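You operate a simulated robot arm through the tools that you are given. There is no shell and no other tool.

You are at the controls of a simulated robot arm. One attempt, no reset.

## Task
Sift the batch into the big blue tub, up to its yellow line.
Fine: pull the outlet slide open, red switch to ON, RUN once on the grey box on the frame; with the sugar at the line press STOP there and push the slide shut. Spill none. Where these are worked on the way, their far stop is far enough and under half their travel is too little: outlet slide.

Only the result counts: the job must be done as asked and must still hold three seconds after the hand-in. Knocking over, shifting, dropping, spilling or breaking anything else fails it.

## Robot
A 7-joint arm with a two-finger parallel gripper, fixed in place. Base frame: the origin is on the floor under the middle of its stand, x ahead of it, y to its left, z up. Readings come in m, degrees, newtons and seconds.
It reaches about 1.479 m from its shoulder. Its first joint turns from -166.0 to 166.0 degrees. Payload 4.4 kg.
The tool frame sits at the grasp point between the pads (the TCP): z along the fingers, y along the line on which they close. The tips reach 0.023 m beyond it. The gripper opens to 0.094 m. The fingers are 0.038 m wide and 0.01 m thick; the gripper's body (0.054 by 0.096 m) begins 0.039 m behind the TCP.
Orientation is told as [roll, pitch, yaw] about the base's x, y, z axes, in that order, counted from this pose: with the fingers straight down and closing along the base's y, the tool's x points along the base's -x, its y along +y and its z along -z.

## Interface
- The arm moves only by the tool jog_arm. Its argument "deltas" is a list of rows, each a list of 3 entries, a list of its own where there are three numbers: the turn, a rotation vector about the tool's x, y, z in degrees, then the shift along the tool's x, y, z in m, then the finger opening in m, from 0 to 0.094. In form: [[[ax, ay, az], [x, y, z], jaw], ...]. A call has 1 to 20 rows; each row is the pose to reach, as a shift and turn from the pose commanded when the call began, along the tool's axes at that moment. Each row takes 0.2 s and may step no farther than 0.05 m and 8.6 degrees from the row before; otherwise, or with a gripper value out of range, the whole call is refused. A pose out of reach is approached as far as the arm can. The call stops where the force on the tool passes 40 N (or 10 N more than at its start, if that is more) or the arm is blocked; 0.2 s more then pass. The fingers move at their own pace (about 0.072 m/s each) and stop on an object; they squeeze with about 32 N. The grip force told is the motor's: it shows also when the fingers shut on nothing. Time passes only in rows, and 0.2 s behind the last, so rows that repeat a pose let the fingers close. The reply holds the time, the measured pose of the TCP, the force on the tool along the base axes, the opening and the grip force, in the units named above and with some noise, with the torque about the TCP (base axes, N m) and any sound that the robot's microphone picked up.
- Cameras (640 x 400 px; columns grow to the right, rows downward): "scene" is fixed at [0.0501, -0.6508, 1.3856]; the picture's right is [0.06, -1.00, 0.00], its down [-0.59, -0.04, -0.81] and it looks along [0.81, 0.05, -0.59] (base axes); focal length 345 px, centre (320, 200). "wrist" rides on the gripper at [0.086, 0.016, -0.074] in the tool frame; the picture's right is [-0.18, 0.98, 0.00], its down [-0.58, -0.11, -0.81] and it looks along [-0.79, -0.15, 0.59] (tool axes); focal length 243 px, centre (320, 200). There is no depth. A picture from a camera that has moved, and an enlarged one, comes with that camera's place and axes in the base frame and with its lens.
- camera(camera): a new picture of that camera. No time passes.
- close_up(camera, box): a new picture of the part [left, top, right, bottom] of that camera's present view, enlarged. No time passes.
- finish_job(): hands the job in; it is judged then, once.

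Places have to be worked out from the pictures, the camera data and where the tool is seen. Open the gripper and draw the arm clear of the work before you hand the job in, unless the task says otherwise.

The tools are called after "Call:" as a command line: name --argument value ..., lists and objects as JSON in quotes. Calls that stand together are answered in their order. jog_arm: Moves the arm, as the interface text tells. Its arguments: {"type":"object","properties":{"deltas":{"type":"array"}},"required":["deltas"]} The other tools are called the same way: camera (camera) takes a picture; close_up (camera, box) takes an enlarged picture of a part of a camera's view; finish_job () hands the job in.

At the start:

```text
time_s: 0.0
eef_pos: [0.4459, -0.6693, 1.1882]
tcp_rot: [0.0, 0.0, 0.0]
contact_force: [0.0, 0.6, 0.3]
ft_torque: [0.03, 0.02, -0.01]
finger_gap: 0.0937
grip_force: 0.1
```

scene: 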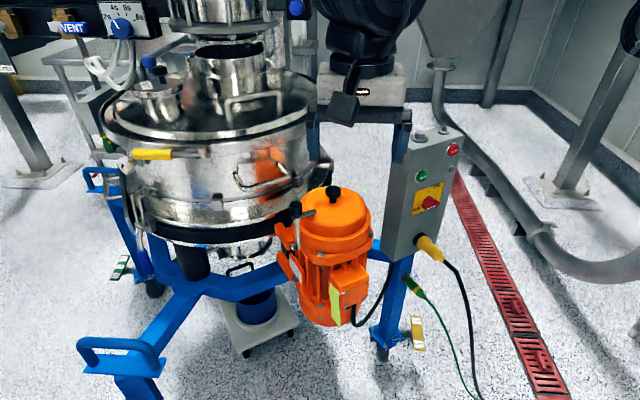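
wrist: 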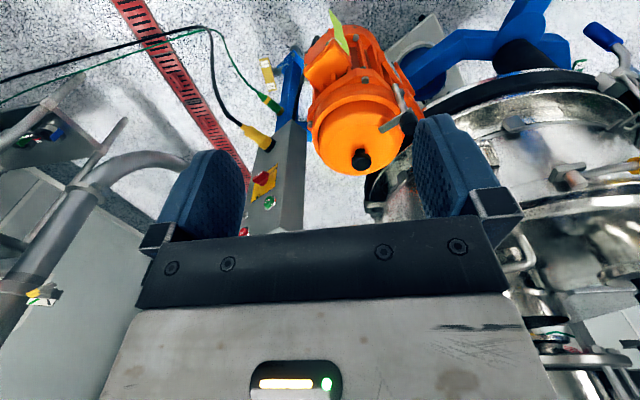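

I'll start by looking closely at the control box, the sieve and the outlet/tub area in the scene camera.

Call:
close_up --camera "scene" --box '[370, 110, 490, 270]'

Call:
close_up --camera "scene" --box '[190, 210, 350, 370]'

Call:
close_up --camera "scene" --box '[80, 0, 340, 180]'

Call:
close_up --camera "scene" --box '[80, 140, 340, 300]'

Call:
close_up --camera "scene" --box '[0, 0, 180, 120]'

```text
2.50 times, centred on (430, 190) of scene
camera zoom: at [0.0501, -0.6508, 1.3856], right [0.06, -1.0, 0.0], down [-0.59, -0.04, -0.81], along [0.81, 0.05, -0.59], focal length 863 px, centre (45, 225)
```

zoom: 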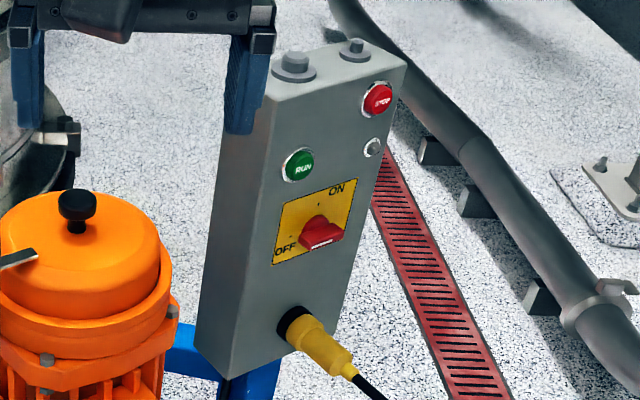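

```text
2.50 times, centred on (270, 290) of scene
camera zoom: at [0.0501, -0.6508, 1.3856], right [0.06, -1.0, 0.0], down [-0.59, -0.04, -0.81], along [0.81, 0.05, -0.59], focal length 863 px, centre (445, -25)
```

zoom: 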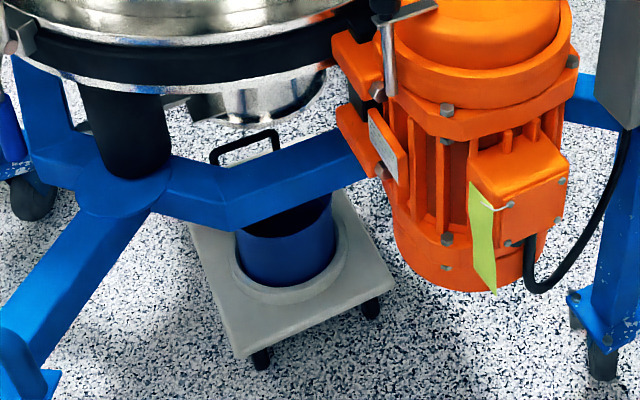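

```text
2.22 times, centred on (210, 90) of scene
camera zoom: at [0.0501, -0.6508, 1.3856], right [0.06, -1.0, 0.0], down [-0.59, -0.04, -0.81], along [0.81, 0.05, -0.59], focal length 767 px, centre (564, 444)
```

zoom: 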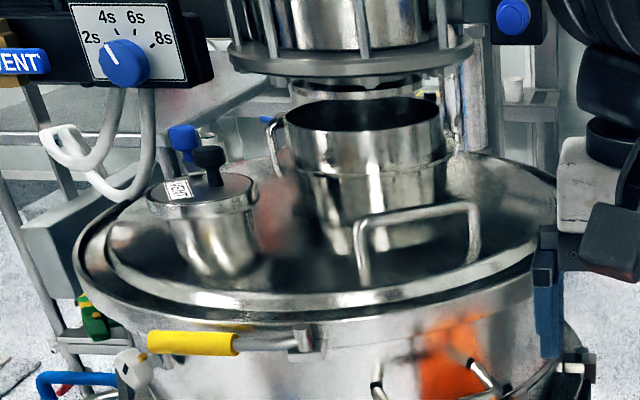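

```text
2.46 times, centred on (210, 220) of scene
camera zoom: at [0.0501, -0.6508, 1.3856], right [0.06, -1.0, 0.0], down [-0.59, -0.04, -0.81], along [0.81, 0.05, -0.59], focal length 850 px, centre (591, 151)
```

zoom: 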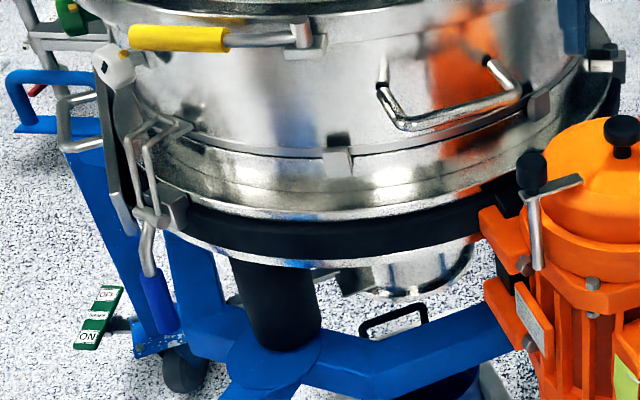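

```text
3.33 times, centred on (90, 60) of scene
camera zoom: at [0.0501, -0.6508, 1.3856], right [0.06, -1.0, 0.0], down [-0.59, -0.04, -0.81], along [0.81, 0.05, -0.59], focal length 1151 px, centre (1087, 667)
```

zoom: 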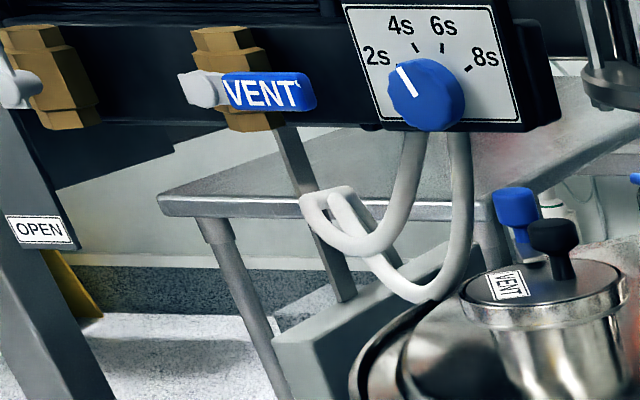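

The scene shows the sieve on its frame, the grey RUN/STOP box with the red switch, and a blue tub under an outlet. I'll enlarge the wrist view to cross-check locations and look for the outlet slide.

Call:
close_up --camera "wrist" --box '[220, 60, 320, 240]'

Call:
close_up --camera "wrist" --box '[320, 0, 640, 200]'

Call:
close_up --camera "scene" --box '[210, 230, 310, 330]'

Call:
close_up --camera "scene" --box '[300, 0, 640, 130]'

```text
2.22 times, centred on (270, 150) of wrist
camera zoom: at [0.3576, -0.6537, 1.263], right [0.18, 0.98, 0.0], down [0.58, -0.11, 0.81], along [0.79, -0.15, -0.59], focal length 539 px, centre (431, 311)
```

zoom: 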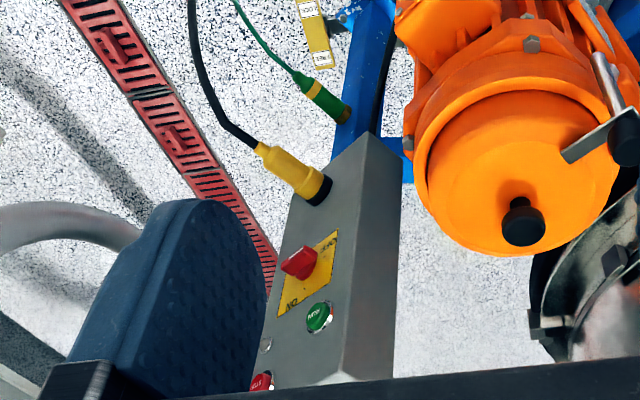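

```text
2.00 times, centred on (480, 100) of wrist
camera zoom: at [0.3576, -0.6537, 1.263], right [0.18, 0.98, 0.0], down [0.58, -0.11, 0.81], along [0.79, -0.15, -0.59], focal length 485 px, centre (0, 400)
```

zoom: 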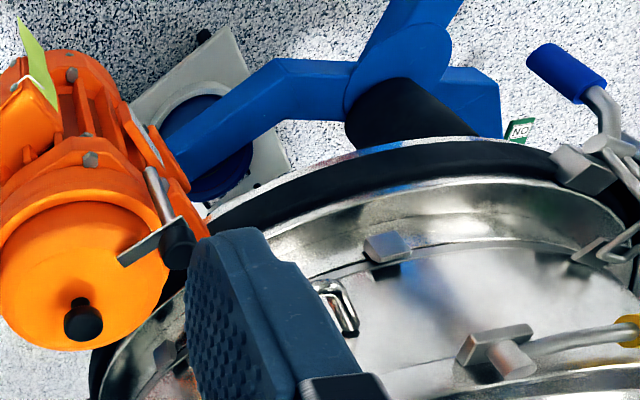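

```text
4.00 times, centred on (260, 280) of scene
camera zoom: at [0.0501, -0.6508, 1.3856], right [0.06, -1.0, 0.0], down [-0.59, -0.04, -0.81], along [0.81, 0.05, -0.59], focal length 1381 px, centre (560, -120)
```

zoom: 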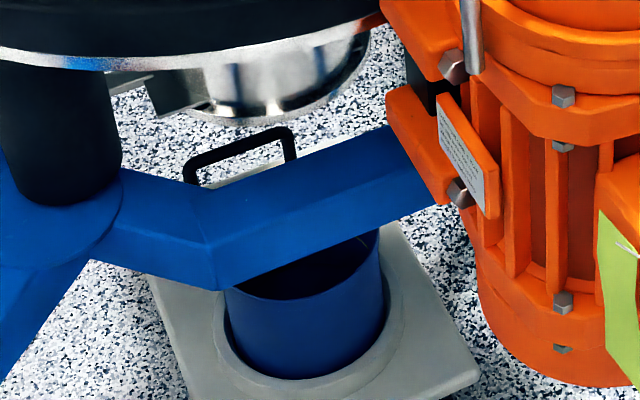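

```text
1.88 times, centred on (470, 65) of scene
camera zoom: at [0.0501, -0.6508, 1.3856], right [0.06, -1.0, 0.0], down [-0.59, -0.04, -0.81], along [0.81, 0.05, -0.59], focal length 650 px, centre (38, 454)
```

zoom: 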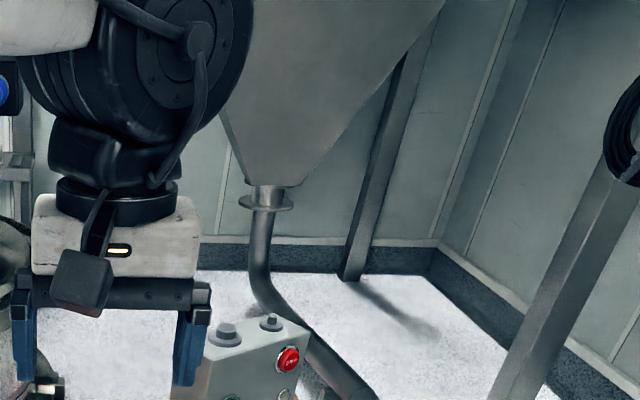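

The STOP button triangulates to about (0.846, -0.936, 0.972), RUN to about (0.786, -0.856, 0.935), and the red switch to about (0.83, -0.91, 0.82). The near sieve edge is at about x=0.67, y=-0.38. I'll lower the arm in free space in front of the sieve to look underneath for the slide.

Call:
jog_arm --deltas '[[[0, 0, 0], [0.005, 0.02, 0.04], 0.094], [[0, 0, 0], [0.01, 0.04, 0.08], 0.094], [[0, 0, 0], [0.015, 0.06, 0.12], 0.094], [[0, 0, 0], [0.02, 0.08, 0.16], 0.094], [[0, 0, 0], [0.025, 0.1, 0.2], 0.094], [[0, 0, 0], [0.03, 0.12, 0.24], 0.094], [[0, 0, 0], [0.035, 0.14, 0.28], 0.094], [[0, 0, 0], [0.04, 0.16, 0.32], 0.094], [[0, 0, 0], [0.045, 0.18, 0.36], 0.094]]'

Call:
camera --camera "wrist"

Call:
camera --camera "scene"

```text
time_s: 2.0
eef_pos: [0.3995, -0.4914, 0.8311]
tcp_rot: [-0.1, 0.0, 0.0]
contact_force: [0.2, 0.1, -0.8]
ft_torque: [0.01, -0.03, 0.02]
finger_gap: 0.0939
grip_force: 0.2
```

```text
taken
camera wrist: at [0.3111, -0.4745, 0.9044], right [0.18, 0.98, 0.0], down [0.58, -0.11, 0.81], along [0.79, -0.15, -0.59], focal length 243 px, centre (320, 200)
```

wrist: 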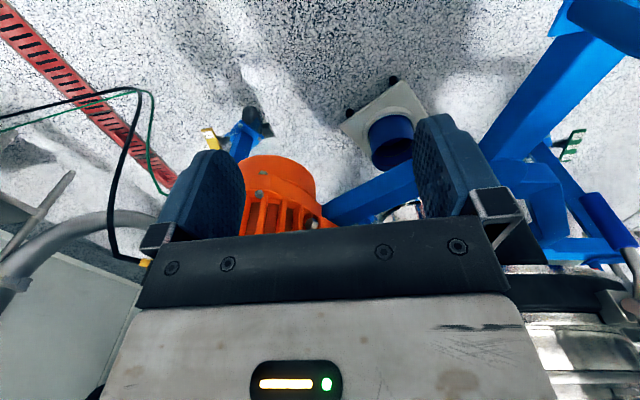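

```text
taken
```

scene: 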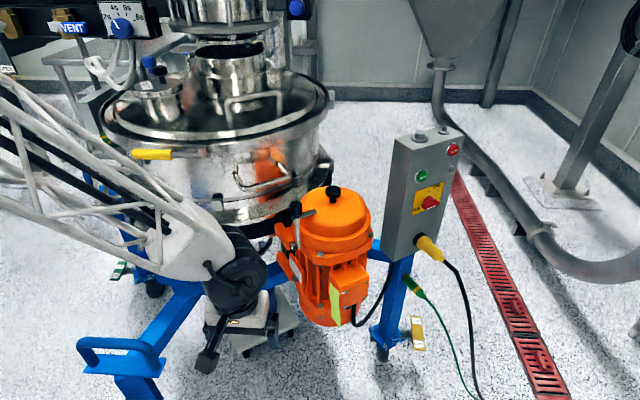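

The gripper blocks the upper part of the wrist view. I'll lower and shift left a bit, tilting the fingers forward so the camera looks level, under the sieve.

Call:
jog_arm --deltas '[[[0, -7, 0], [0.006, 0.023, 0.03], 0.094], [[0, -14, 0], [0.012, 0.046, 0.06], 0.094], [[0, -21, 0], [0.018, 0.069, 0.09], 0.094], [[0, -28, 0], [0.024, 0.092, 0.12], 0.094], [[0, -35, 0], [0.03, 0.115, 0.15], 0.094], [[0, -42, 0], [0.036, 0.138, 0.18], 0.094], [[0, -48, 0], [0.04, 0.16, 0.21], 0.094]]'

Call:
camera --camera "wrist"

Call:
camera --camera "scene"

```text
time_s: 3.3
eef_pos: [0.3053, -0.2694, 0.5083]
tcp_rot: [18.9, -23.1, -9.5]
contact_force: [-0.2, 0.2, 0.0]
ft_torque: [-0.04, 0.0, 0.02]
finger_gap: 0.0942
grip_force: 0.0
stopped in row 6: the arm was blocked; the commanded pose is now the measured one
```

```text
taken
camera wrist: at [0.1936, -0.2602, 0.5442], right [0.2, 0.91, 0.37], down [0.18, -0.4, 0.9], along [0.96, -0.11, -0.25], focal length 243 px, centre (320, 200)
```

wrist: 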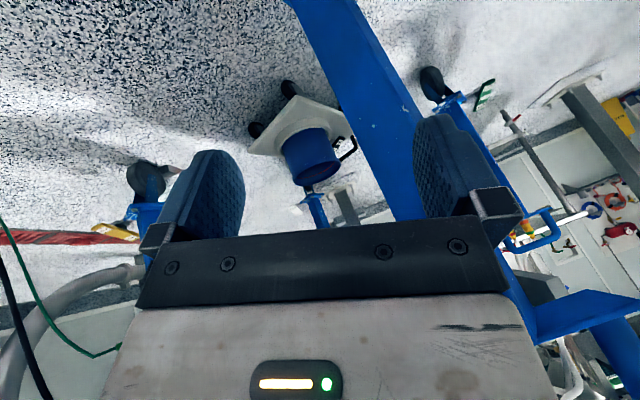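

```text
taken
```

scene: 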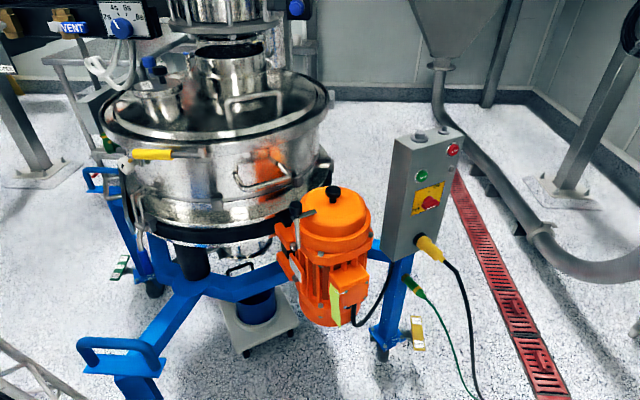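

The arm got blocked near its own base (cramped pose), not against the machine. I'll back out, moving outward and up while leveling the wrist.

Call:
jog_arm --deltas '[[[2, 0, -1], [-0.02, -0.006, -0.014], 0.094], [[4, 0.3, -2.2], [-0.04, -0.012, -0.028], 0.094], [[6, 0.5, -3.3], [-0.06, -0.018, -0.042], 0.094], [[8, 0.7, -4.4], [-0.083, -0.024, -0.057], 0.094], [[10, 1, -5.5], [-0.105, -0.03, -0.072], 0.094], [[12, 1.2, -6.6], [-0.125, -0.036, -0.086], 0.094], [[13.6, 1.3, -7.7], [-0.145, -0.042, -0.1], 0.094], [[15.2, 1.4, -8.7], [-0.165, -0.048, -0.114], 0.094]]'

Call:
camera --camera "scene"

Call:
camera --camera "wrist"

```text
time_s: 4.1
eef_pos: [0.2999, -0.2616, 0.4987]
tcp_rot: [18.8, -17.3, -9.4]
contact_force: [0.3, 0.6, 0.5]
ft_torque: [0.01, -0.03, -0.02]
finger_gap: 0.094
grip_force: 0.0
stopped in row 4: the arm was blocked; the commanded pose is now the measured one
```

```text
taken
```

scene: 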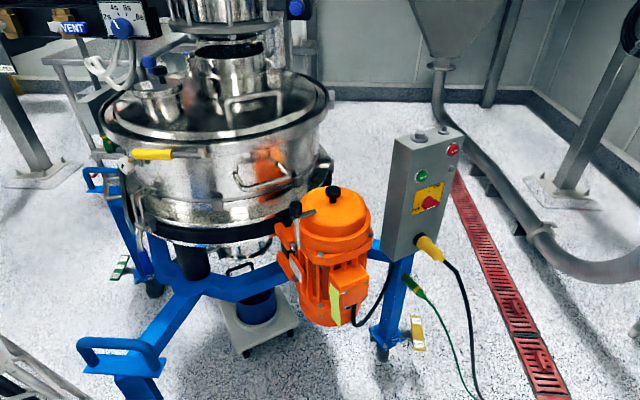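

```text
taken
camera wrist: at [0.1928, -0.2524, 0.5447], right [0.23, 0.91, 0.36], down [0.27, -0.41, 0.87], along [0.93, -0.1, -0.34], focal length 243 px, centre (320, 200)
```

wrist: 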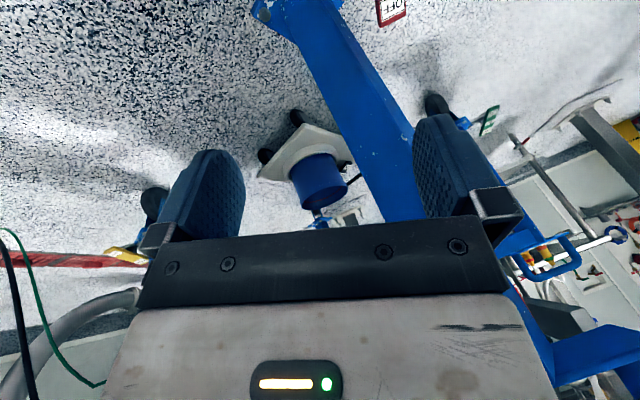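

Still blocked; the arm seems folded against a joint limit. I'll try retreating with a pure upward translation (no turn) in small rows.

Call:
jog_arm --deltas '[[[0, 0, 0], [-0.006, 0.006, -0.018], 0.094], [[0, 0, 0], [-0.012, 0.0124, -0.036], 0.094], [[0, 0, 0], [-0.018, 0.0185, -0.054], 0.094], [[0, 0, 0], [-0.024, 0.0247, -0.072], 0.094], [[0, 0, 0], [-0.03, 0.031, -0.09], 0.094], [[0, 0, 0], [-0.036, 0.037, -0.108], 0.094]]'

Call:
camera --camera "scene"

```text
time_s: 5.1
eef_pos: [0.2647, -0.213, 0.5176]
tcp_rot: [25.2, -11.1, -11.0]
contact_force: [-0.8, -0.1, -0.2]
ft_torque: [0.01, -0.02, -0.02]
finger_gap: 0.094
grip_force: 0.0
stopped in row 4: the arm was blocked; the commanded pose is now the measured one
```

```text
taken
```

scene: 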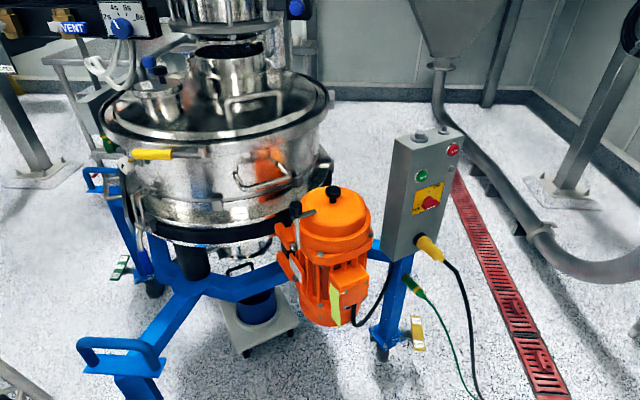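

The arm is folded too close to its base. I'll try moving straight outward horizontally (toward +x, −y) in small steps with no turn.

Call:
jog_arm --deltas '[[[0, 0, 0], [-0.018, -0.01, -0.001], 0.094], [[0, 0, 0], [-0.036, -0.02, -0.002], 0.094], [[0, 0, 0], [-0.054, -0.031, -0.003], 0.094], [[0, 0, 0], [-0.072, -0.041, -0.004], 0.094], [[0, 0, 0], [-0.089, -0.0515, -0.005], 0.094], [[0, 0, 0], [-0.107, -0.062, -0.006], 0.094], [[0, 0, 0], [-0.125, -0.072, -0.007], 0.094], [[0, 0, 0], [-0.143, -0.082, -0.008], 0.094], [[0, 0, 0], [-0.16, -0.093, -0.009], 0.094], [[0, 0, 0], [-0.178, -0.103, -0.01], 0.094]]'

Call:
camera --camera "scene"

```text
time_s: 7.3
eef_pos: [0.4246, -0.3445, 0.5165]
tcp_rot: [25.0, -11.0, -11.0]
contact_force: [-0.5, 0.4, 0.3]
ft_torque: [-0.05, 0.02, -0.01]
finger_gap: 0.0942
grip_force: 0.1
```

```text
taken
```

scene: 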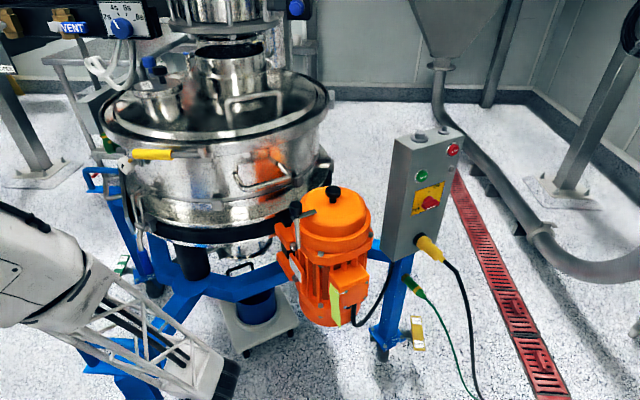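

Now it moves freely. I'll level the wrist roll/yaw while backing out a bit to the right and up, staying well away from the base.

Call:
jog_arm --deltas '[[[3.8, 0.4, -1.8], [-0.0057, -0.0095, -0.018], 0.094], [[7.6, 0.8, -3.6], [-0.0113, -0.019, -0.036], 0.094], [[11.4, 1.2, -5.4], [-0.017, -0.0285, -0.055], 0.094], [[15.2, 1.6, -7.2], [-0.0227, -0.038, -0.073], 0.094], [[19, 2, -9], [-0.028, -0.0475, -0.091], 0.094], [[22.9, 2.4, -10.8], [-0.034, -0.057, -0.1095], 0.094]]'

Call:
camera --camera "wrist"

Call:
camera --camera "scene"

```text
time_s: 8.7
eef_pos: [0.4245, -0.4452, 0.5974]
tcp_rot: [-0.1, -11.1, 0.2]
contact_force: [-0.1, 0.1, 0.7]
ft_torque: [0.04, -0.01, 0.03]
finger_gap: 0.0942
grip_force: 0.0
```

```text
taken
camera wrist: at [0.3234, -0.4287, 0.6542], right [0.18, 0.98, 0.03], down [0.42, -0.11, 0.9], along [0.89, -0.15, -0.43], focal length 243 px, centre (320, 200)
```

wrist: 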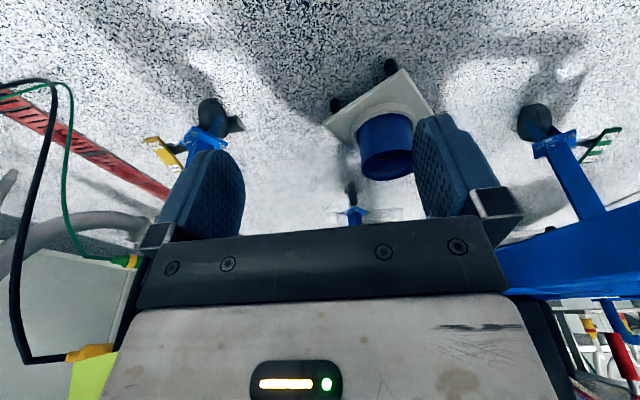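

```text
taken
```

scene: 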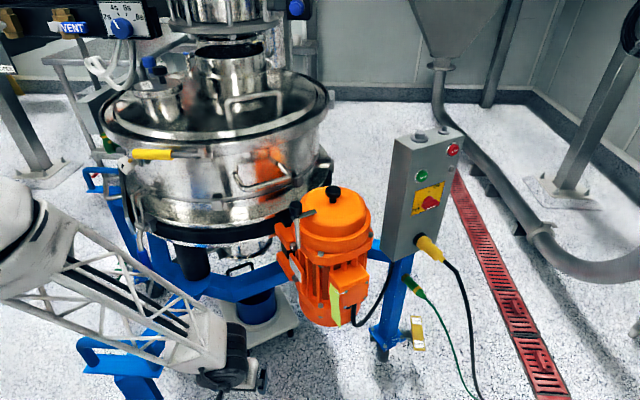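

The wrist view now shows the tub and dolly beneath the frame. I'll tilt the fingers further forward (camera up) while moving a bit outward to see the outlet above the tub.

Call:
jog_arm --deltas '[[[0, -5, 0], [-0.009, 0, 0.008], 0.094], [[0, -10, 0], [-0.018, 0, 0.016], 0.094], [[0, -15, 0], [-0.027, 0, 0.024], 0.094], [[0, -20, 0], [-0.036, 0, 0.032], 0.094], [[0, -25, 0], [-0.045, 0, 0.04], 0.094], [[0, -30, 0], [-0.054, 0, 0.048], 0.094], [[0, -35, 0], [-0.062, 0, 0.056], 0.094], [[0, -39, 0], [-0.069, 0, 0.0645], 0.094]]'

Call:
camera --camera "wrist"

Call:
camera --camera "scene"

```text
time_s: 10.5
eef_pos: [0.5049, -0.4456, 0.5504]
tcp_rot: [-0.2, -50.3, 0.5]
contact_force: [-0.2, 0.6, 0.3]
ft_torque: [0.0, 0.0, -0.02]
finger_gap: 0.0943
grip_force: 0.1
```

```text
taken
camera wrist: at [0.3907, -0.4289, 0.5297], right [0.11, 0.98, 0.14], down [-0.25, -0.11, 0.96], along [0.96, -0.14, 0.23], focal length 243 px, centre (320, 200)
```

wrist: 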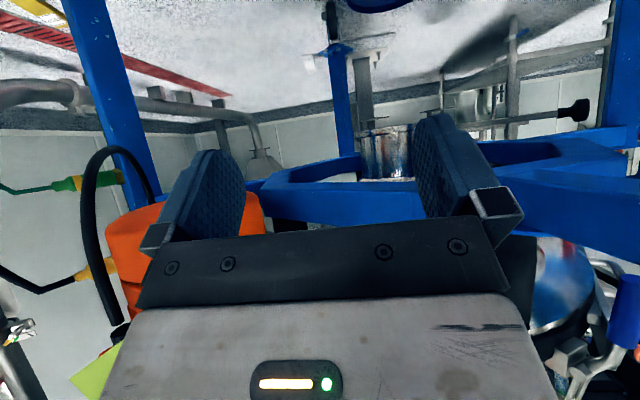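

```text
taken
```

scene: 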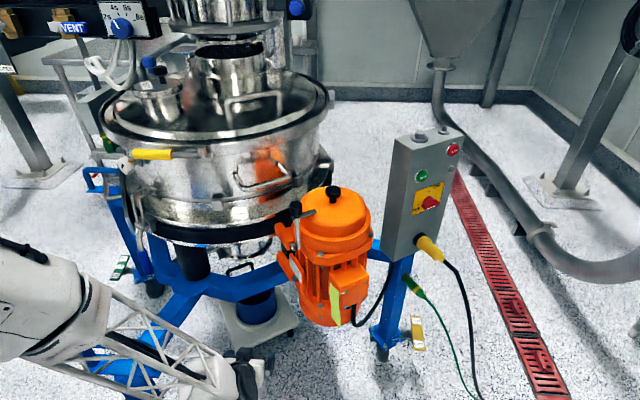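

I can now see the outlet spout under the sieve and a rod with a black knob sticking out to the left (+y) — likely the outlet slide. I'll zoom in.

Call:
close_up --camera "wrist" --box '[340, 60, 640, 240]'

Call:
close_up --camera "wrist" --box '[240, 0, 440, 240]'

Call:
close_up --camera "scene" --box '[90, 220, 290, 320]'

```text
2.13 times, centred on (490, 150) of wrist
camera zoom: at [0.3907, -0.4289, 0.5297], right [0.11, 0.98, 0.14], down [-0.25, -0.11, 0.96], along [0.96, -0.14, 0.23], focal length 518 px, centre (-43, 307)
```

zoom: 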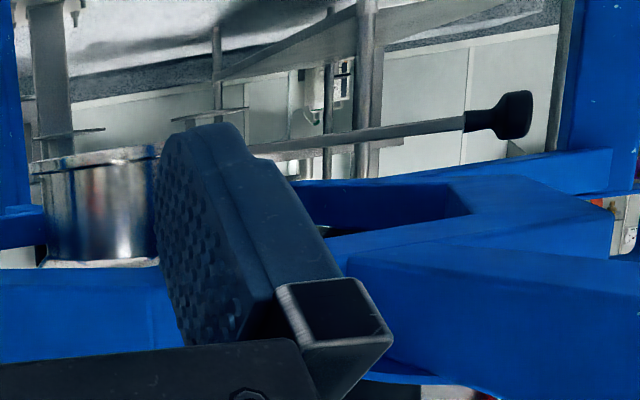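

```text
1.67 times, centred on (340, 120) of wrist
camera zoom: at [0.3907, -0.4289, 0.5297], right [0.11, 0.98, 0.14], down [-0.25, -0.11, 0.96], along [0.96, -0.14, 0.23], focal length 404 px, centre (287, 333)
```

zoom: 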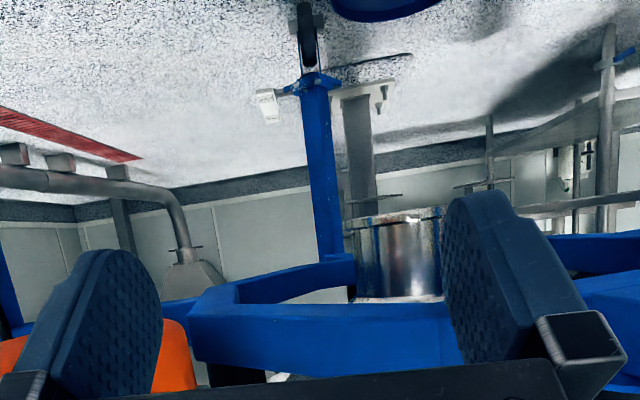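

```text
3.20 times, centred on (190, 270) of scene
camera zoom: at [0.0501, -0.6508, 1.3856], right [0.06, -1.0, 0.0], down [-0.59, -0.04, -0.81], along [0.81, 0.05, -0.59], focal length 1105 px, centre (736, -24)
```

zoom: 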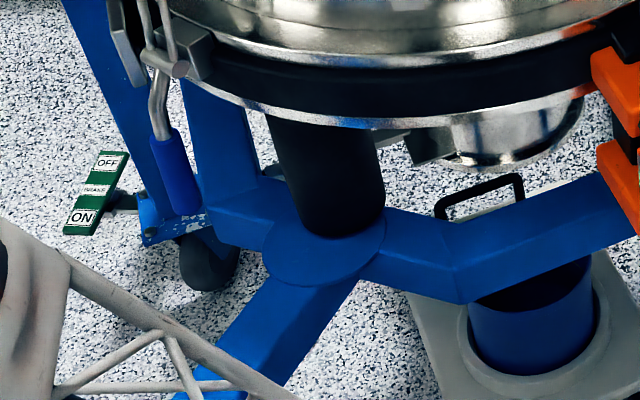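

The knob of the slide rod appears around (0.83, -0.1, 0.54), left of the spout. I'll raise the arm back to vertical, then swing to the left side for a better look.

Call:
jog_arm --deltas '[[[0, 5.5, 0], [-0.025, 0, -0.03], 0.094], [[0, 11, 0], [-0.051, 0, -0.06], 0.094], [[0, 16.5, 0], [-0.077, 0, -0.09], 0.094], [[0, 22, 0], [-0.103, 0, -0.12], 0.094], [[0, 27.5, 0], [-0.128, 0, -0.15], 0.094], [[0, 33, 0], [-0.154, 0, -0.18], 0.094], [[0, 38.5, 0], [-0.18, 0, -0.21], 0.094], [[0, 44, 0], [-0.205, 0, -0.24], 0.094], [[0, 50, 0], [-0.231, 0, -0.27], 0.094]]'

Call:
camera --camera "scene"

```text
time_s: 12.5
eef_pos: [0.4444, -0.4459, 0.8973]
tcp_rot: [-0.2, 0.0, 0.2]
contact_force: [0.1, -0.4, 0.5]
ft_torque: [0.0, -0.03, -0.03]
finger_gap: 0.094
grip_force: 0.1
```

```text
taken
```

scene: 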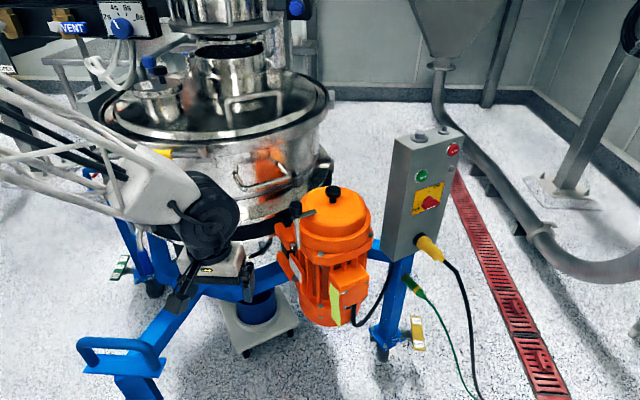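

Arm is vertical again. Now swinging left in front of the sieve, keeping x≈0.45–0.53.

Call:
jog_arm --deltas '[[[0, 0, 0], [-0.0, 0.044, -0.013], 0.094], [[0, 0, 0], [-0.002, 0.088, -0.026], 0.094], [[0, 0, 0], [-0.004, 0.132, -0.039], 0.094], [[0, 0, 0], [-0.006, 0.176, -0.052], 0.094], [[0, 0, 0], [-0.01, 0.22, -0.055], 0.094], [[0, 0, 0], [-0.016, 0.264, -0.055], 0.094], [[0, 0, 0], [-0.024, 0.308, -0.055], 0.094], [[0, 0, 0], [-0.032, 0.352, -0.055], 0.094], [[0, 0, 0], [-0.042, 0.396, -0.055], 0.094], [[0, 0, 0], [-0.052, 0.44, -0.055], 0.094], [[0, 0, 0], [-0.062, 0.484, -0.055], 0.094], [[0, 0, 0], [-0.072, 0.528, -0.055], 0.094], [[0, 0, 0], [-0.082, 0.572, -0.055], 0.094], [[0, 0, 0], [-0.09, 0.616, -0.055], 0.094]]'

Call:
camera --camera "wrist"

Call:
camera --camera "scene"

```text
time_s: 15.5
eef_pos: [0.5345, 0.1718, 0.951]
tcp_rot: [-0.1, -0.2, 0.2]
contact_force: [0.3, 0.5, -0.9]
ft_torque: [-0.02, 0.0, -0.01]
finger_gap: 0.0941
grip_force: 0.1
```

```text
taken
camera wrist: at [0.446, 0.1885, 1.0247], right [0.18, 0.98, 0.0], down [0.58, -0.11, 0.81], along [0.79, -0.15, -0.59], focal length 243 px, centre (320, 200)
```

wrist: 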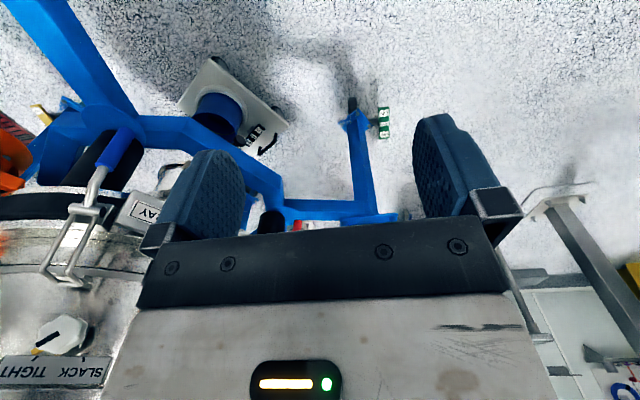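

```text
taken
```

scene: 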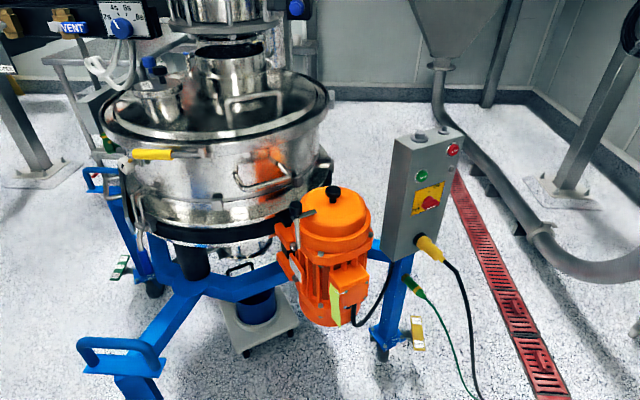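

Better vantage. Zooming into the region around the outlet, the knob and the labels.

Call:
close_up --camera "wrist" --box '[0, 90, 320, 290]'

Call:
close_up --camera "wrist" --box '[160, 40, 320, 240]'

Call:
close_up --camera "wrist" --box '[0, 200, 160, 400]'

```text
2.00 times, centred on (160, 190) of wrist
camera zoom: at [0.446, 0.1885, 1.0247], right [0.18, 0.98, 0.0], down [0.58, -0.11, 0.81], along [0.79, -0.15, -0.59], focal length 485 px, centre (640, 220)
```

zoom: 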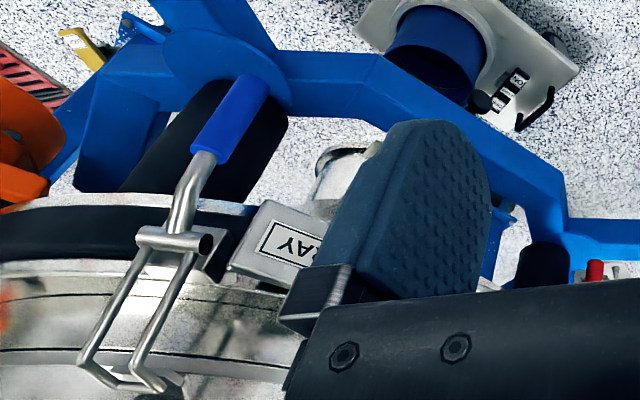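

```text
2.00 times, centred on (240, 140) of wrist
camera zoom: at [0.446, 0.1885, 1.0247], right [0.18, 0.98, 0.0], down [0.58, -0.11, 0.81], along [0.79, -0.15, -0.59], focal length 485 px, centre (480, 320)
```

zoom: 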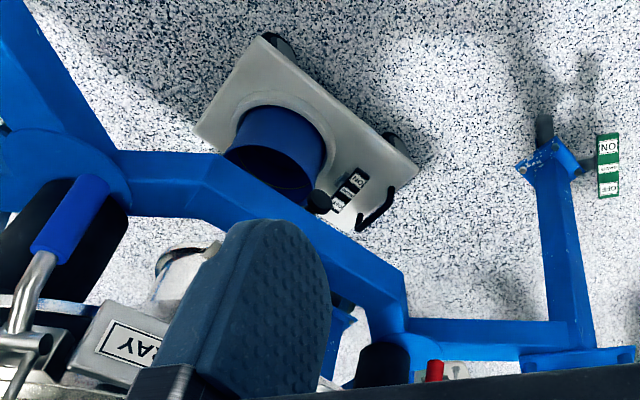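

```text
2.00 times, centred on (80, 300) of wrist
camera zoom: at [0.446, 0.1885, 1.0247], right [0.18, 0.98, 0.0], down [0.58, -0.11, 0.81], along [0.79, -0.15, -0.59], focal length 485 px, centre (800, 0)
```

zoom: 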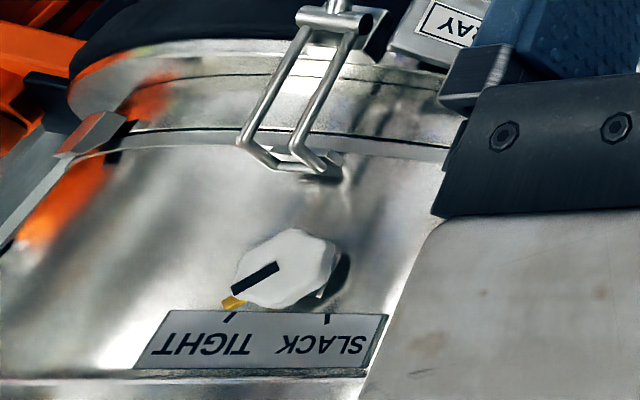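

The black knob on the slide rod triangulates to about (0.808, -0.090, 0.537), beneath the blue ring beam (top z≈0.64), with the rod running back to the spout along roughly (0.42,-0.91). I'll go to the left side and turn the gripper to look along the rod horizontally.

Call:
jog_arm --deltas '[[[1.7, -2.67, 6.34], [-0.0085, 0.008, 0.03], 0.094], [[3.4, -5.34, 12.68], [-0.017, 0.016, 0.06], 0.094], [[5.1, -8.01, 19.02], [-0.0255, 0.024, 0.09], 0.094], [[6.8, -10.68, 25.36], [-0.034, 0.032, 0.12], 0.094], [[8.5, -13.35, 31.7], [-0.0425, 0.04, 0.15], 0.094], [[10.2, -16.02, 38.04], [-0.051, 0.048, 0.18], 0.094], [[11.9, -18.69, 44.38], [-0.0595, 0.056, 0.21], 0.094], [[13.6, -21.36, 50.72], [-0.068, 0.064, 0.24], 0.094], [[15.3, -24.03, 57.06], [-0.0765, 0.072, 0.27], 0.094], [[17.0, -26.7, 63.4], [-0.085, 0.08, 0.3], 0.094]]'

Call:
camera --camera "wrist"

Call:
camera --camera "scene"

```text
time_s: 17.7
eef_pos: [0.6186, 0.2513, 0.6521]
tcp_rot: [0.1, -30.1, -64.9]
contact_force: [-0.1, 0.0, 0.1]
ft_torque: [0.01, -0.01, 0.01]
finger_gap: 0.094
grip_force: 0.0
```

```text
taken
camera wrist: at [0.5845, 0.3602, 0.6732], right [0.96, 0.27, 0.09], down [-0.06, -0.14, 0.99], along [0.28, -0.95, -0.11], focal length 243 px, centre (320, 200)
```

wrist: 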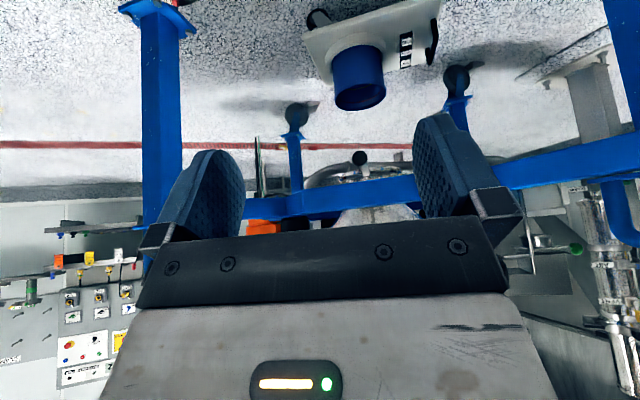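

```text
taken
```

scene: 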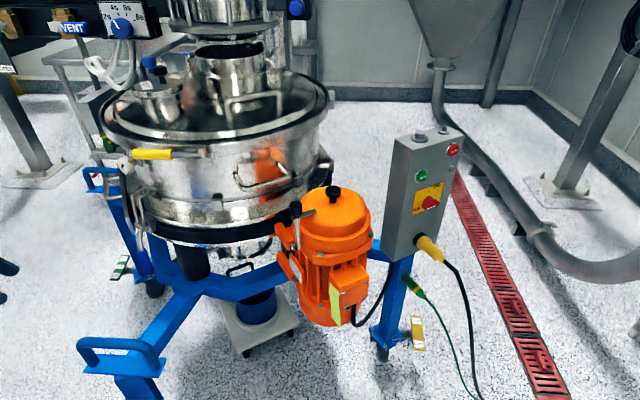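

I can see the knob end-on just below the ring beam at (360,158). Zooming.

Call:
close_up --camera "wrist" --box '[240, 60, 440, 240]'

Call:
close_up --camera "wrist" --box '[300, 0, 460, 120]'

Call:
close_up --camera "wrist" --box '[0, 200, 160, 400]'

```text
2.22 times, centred on (340, 150) of wrist
camera zoom: at [0.5845, 0.3602, 0.6732], right [0.96, 0.27, 0.09], down [-0.06, -0.14, 0.99], along [0.28, -0.95, -0.11], focal length 539 px, centre (276, 311)
```

zoom: 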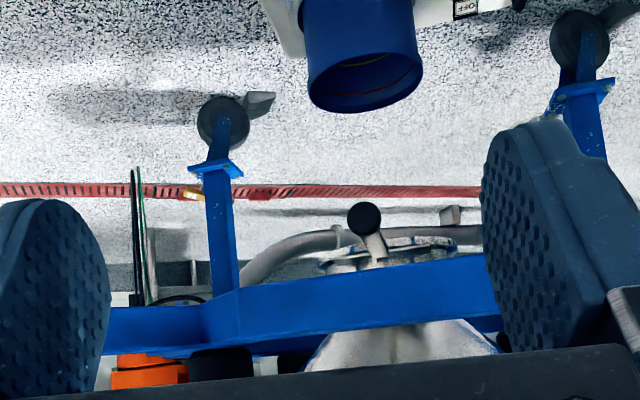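

```text
3.33 times, centred on (380, 60) of wrist
camera zoom: at [0.5845, 0.3602, 0.6732], right [0.96, 0.27, 0.09], down [-0.06, -0.14, 0.99], along [0.28, -0.95, -0.11], focal length 809 px, centre (120, 667)
```

zoom: 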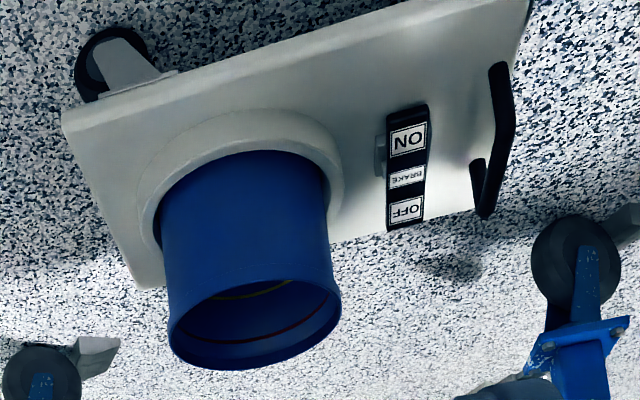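

```text
2.00 times, centred on (80, 300) of wrist
camera zoom: at [0.5845, 0.3602, 0.6732], right [0.96, 0.27, 0.09], down [-0.06, -0.14, 0.99], along [0.28, -0.95, -0.11], focal length 485 px, centre (800, 0)
```

zoom: 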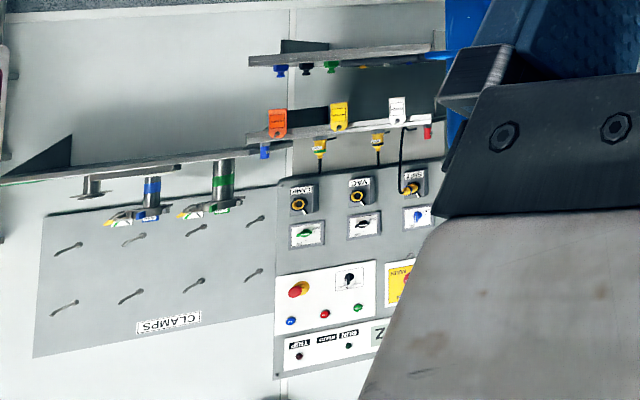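

The knob is confirmed at about (0.811, -0.09, 0.537), rod direction ≈ (0.5,-0.87,0), beam bottom at z≈0.583 just above it. The tub has a yellow line inside, with a red one nearer the rim. I'll go to a pre-grasp pose 0.12 m out from the knob, fingers horizontal along the rod.

Call:
jog_arm --deltas '[[[-0.5, -6.66, -0.29], [-0.0193, 0.0021, 0.0266], 0.094], [[-1.01, -13.33, -0.58], [-0.0386, 0.0042, 0.0532], 0.094], [[-1.51, -19.99, -0.87], [-0.0579, 0.0063, 0.0798], 0.094], [[-2.02, -26.65, -1.16], [-0.0772, 0.0084, 0.1064], 0.094], [[-2.52, -33.32, -1.46], [-0.0966, 0.0106, 0.1331], 0.094], [[-3.03, -39.98, -1.75], [-0.1159, 0.0127, 0.1597], 0.094], [[-3.53, -46.64, -2.04], [-0.1352, 0.0148, 0.1863], 0.094], [[-4.04, -53.31, -2.33], [-0.1545, 0.0169, 0.2129], 0.094], [[-4.54, -59.97, -2.62], [-0.1738, 0.019, 0.2395], 0.094]]'

Call:
camera --camera "wrist"

Call:
camera --camera "scene"

```text
time_s: 19.7
eef_pos: [0.7521, 0.0151, 0.5327]
tcp_rot: [163.8, -89.6, 136.5]
contact_force: [-0.1, 0.1, -0.1]
ft_torque: [0.01, 0.01, -0.03]
finger_gap: 0.094
grip_force: 0.0
```

```text
taken
camera wrist: at [0.7268, 0.0876, 0.4456], right [0.85, 0.5, 0.19], down [-0.5, 0.64, 0.58], along [0.17, -0.58, 0.8], focal length 243 px, centre (320, 200)
```

wrist: 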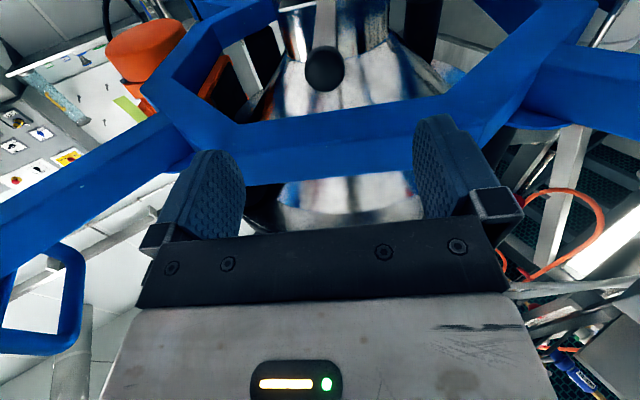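

```text
taken
```

scene: 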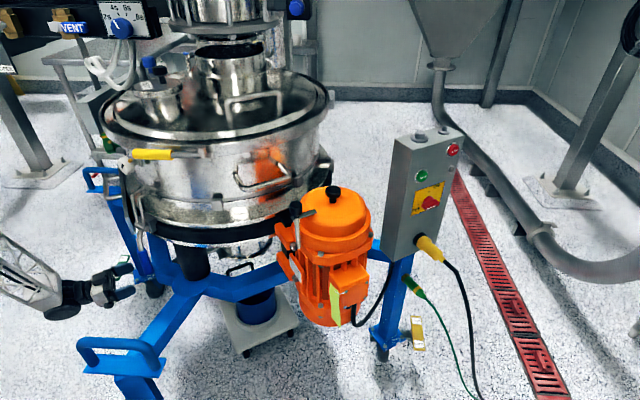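

Well aligned with the knob (≈0.119 m ahead along the fingers). I'll advance straight along the tool axis.

Call:
jog_arm --deltas '[[[0, 0, 0], [-0.001, 0, 0.02], 0.094], [[0, 0, 0], [-0.002, 0, 0.04], 0.094], [[0, 0, 0], [-0.002, 0, 0.06], 0.094], [[0, 0, 0], [-0.002, 0, 0.08], 0.094], [[0, 0, 0], [-0.002, 0, 0.1], 0.094], [[0, 0, 0], [-0.002, 0, 0.117], 0.094]]'

Call:
camera --camera "wrist"

```text
time_s: 21.1
eef_pos: [0.8104, -0.0872, 0.5354]
tcp_rot: [165.7, -89.9, 134.7]
contact_force: [-0.5, 0.2, -0.3]
ft_torque: [0.01, -0.01, 0.0]
finger_gap: 0.0939
grip_force: 0.0
```

```text
taken
camera wrist: at [0.7845, -0.0134, 0.4485], right [0.85, 0.5, 0.18], down [-0.5, 0.64, 0.58], along [0.17, -0.58, 0.79], focal length 243 px, centre (320, 200)
```

wrist: 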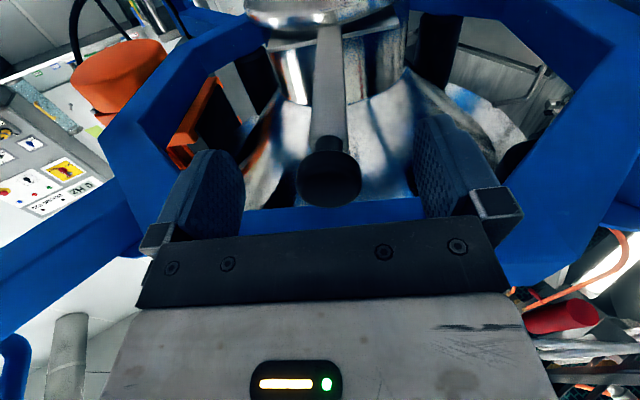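

The knob sits between the pads at the TCP. Closing the gripper on it.

Call:
jog_arm --deltas '[[[0, 0, 0], [0, 0.001, 0.006], 0.07], [[0, 0, 0], [0, 0.001, 0.006], 0.045], [[0, 0, 0], [0, 0.001, 0.006], 0.02], [[0, 0, 0], [0, 0.001, 0.006], 0.0], [[0, 0, 0], [0, 0.001, 0.006], 0.0], [[0, 0, 0], [0, 0.001, 0.006], 0.0]]'

Call:
camera --camera "wrist"

```text
time_s: 22.2
eef_pos: [0.8143, -0.0883, 0.5378]
tcp_rot: [129.8, -89.8, 170.6]
contact_force: [9.0, 5.5, -9.3]
ft_torque: [0.03, 0.04, 0.79]
finger_gap: 0.0315
grip_force: 45.0
stopped in row 5: the force on the tool passed its limit at 42 N (the readings are from after the stop); the commanded pose is now the measured one
```

```text
taken
camera wrist: at [0.7904, -0.0163, 0.4499], right [0.85, 0.5, 0.19], down [-0.5, 0.64, 0.58], along [0.17, -0.58, 0.79], focal length 243 px, centre (320, 200)
```

wrist: 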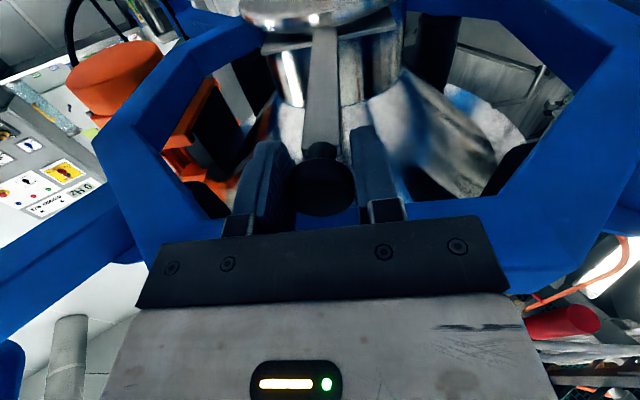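

The knob is gripped (gap 0.0315). Now pulling the slide outward along the tool's −z.

Call:
jog_arm --deltas '[[[0, 0, 0], [0, 0, -0.012], 0.0], [[0, 0, 0], [0, 0, -0.024], 0.0], [[0, 0, 0], [0, 0, -0.036], 0.0], [[0, 0, 0], [0, 0, -0.048], 0.0], [[0, 0, 0], [0, 0, -0.06], 0.0]]'

Call:
camera --camera "wrist"

```text
time_s: 23.4
eef_pos: [0.7841, -0.0373, 0.5367]
tcp_rot: [149.4, -89.7, 151.0]
contact_force: [-18.4, -12.2, 15.1]
ft_torque: [-0.1, 0.02, 0.67]
finger_gap: 0.0317
grip_force: 44.6
```

```text
taken
camera wrist: at [0.7588, 0.0347, 0.4498], right [0.85, 0.5, 0.19], down [-0.5, 0.64, 0.58], along [0.17, -0.58, 0.79], focal length 243 px, centre (320, 200)
```

wrist: 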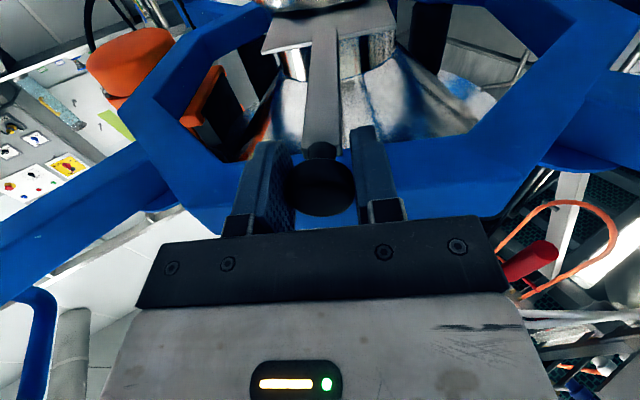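

The slide moved about 6 cm and its plate is emerging. There's side load of ~22 N, so I'll correct slightly sideways/up and keep pulling toward the far stop.

Call:
jog_arm --deltas '[[[0, 0, 0], [-0.0008, -0.0015, -0.003], 0.0], [[0, 0, 0], [-0.0008, -0.002, -0.013], 0.0], [[0, 0, 0], [-0.0008, -0.0024, -0.023], 0.0], [[0, 0, 0], [-0.0008, -0.0028, -0.033], 0.0], [[0, 0, 0], [-0.0008, -0.0032, -0.043], 0.0], [[0, 0, 0], [-0.0008, -0.0036, -0.053], 0.0]]'

Call:
camera --camera "wrist"

```text
time_s: 24.6
eef_pos: [0.7648, -0.0074, 0.5356]
tcp_rot: [108.0, -89.8, -167.6]
contact_force: [5.5, 2.5, -7.3]
ft_torque: [-0.04, 0.0, 0.61]
finger_gap: 0.0315
grip_force: 45.0
stopped in row 5: the force on the tool passed its limit at 42 N (the readings are from after the stop); the commanded pose is now the measured one
```

```text
taken
camera wrist: at [0.739, 0.0662, 0.4501], right [0.85, 0.5, 0.19], down [-0.51, 0.64, 0.58], along [0.17, -0.59, 0.79], focal length 243 px, centre (320, 200)
```

wrist: 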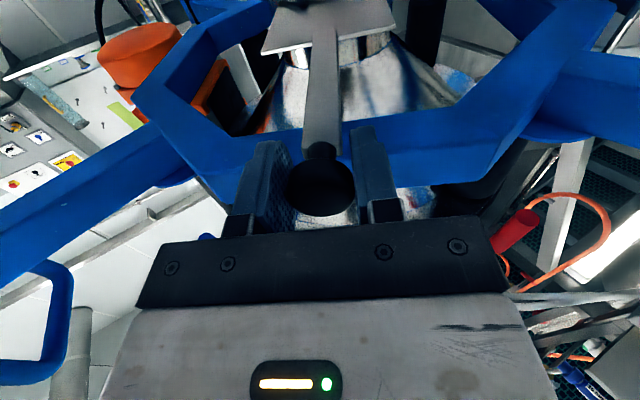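

Total travel is now ~0.095 m and it stopped with 42 N — likely the far stop. I'll tug gently once more to verify.

Call:
jog_arm --deltas '[[[0, 0, 0], [0, 0, -0.004], 0.0], [[0, 0, 0], [0, 0, -0.008], 0.0], [[0, 0, 0], [0, 0, -0.012], 0.0], [[0, 0, 0], [0, 0, -0.016], 0.0]]'

Call:
close_up --camera "wrist" --box '[200, 0, 480, 240]'

```text
time_s: 25.7
eef_pos: [0.7564, 0.0061, 0.5361]
tcp_rot: [108.1, -89.9, -167.4]
contact_force: [7.0, 4.1, -6.0]
ft_torque: [0.01, -0.06, 0.67]
finger_gap: 0.0317
grip_force: 45.5
stopped in row 4: the force on the tool passed its limit at 40 N (the readings are from after the stop); the commanded pose is now the measured one
```

```text
1.67 times, centred on (340, 120) of wrist
camera zoom: at [0.7306, 0.0795, 0.4501], right [0.85, 0.5, 0.19], down [-0.51, 0.64, 0.58], along [0.17, -0.59, 0.79], focal length 404 px, centre (287, 333)
```

zoom: 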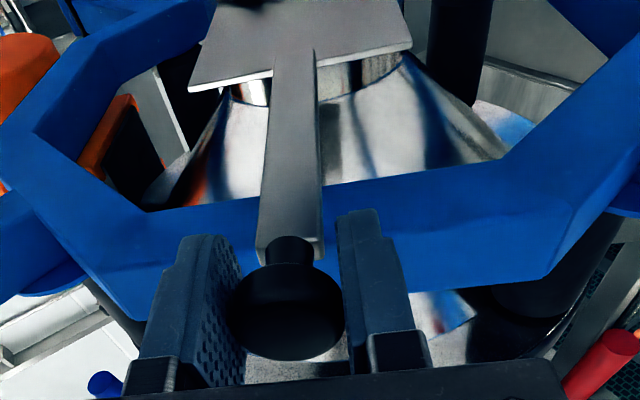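

It still moved ~1.6 cm, so that wasn't the stop. I'll continue with smaller pulls and read the forces.

Call:
jog_arm --deltas '[[[0, 0, 0], [0, 0, -0.003], 0.0], [[0, 0, 0], [0, 0, -0.006], 0.0]]'

```text
time_s: 26.3
eef_pos: [0.7525, 0.0129, 0.5364]
tcp_rot: [102.1, -89.7, -161.6]
contact_force: [21.3, 12.5, -25.4]
ft_torque: [-0.29, -0.07, 0.55]
finger_gap: 0.0317
grip_force: 45.3
```

Side/vertical load rose (+y_t 25 N, −z 25 N), so I'll ease the tool with it (≈1 mm) while pulling on.

Call:
jog_arm --deltas '[[[0, 0, 0], [0.001, 0.001, -0.002], 0.0], [[0, 0, 0], [0.001, 0.001, -0.006], 0.0], [[0, 0, 0], [0.001, 0.001, -0.01], 0.0]]'

```text
time_s: 27.1
eef_pos: [0.7481, 0.0186, 0.5355]
tcp_rot: [117.7, -89.7, -177.3]
contact_force: [3.1, -41.2, 8.5]
ft_torque: [-0.01, -0.06, 0.51]
finger_gap: 0.032
grip_force: 45.2
```

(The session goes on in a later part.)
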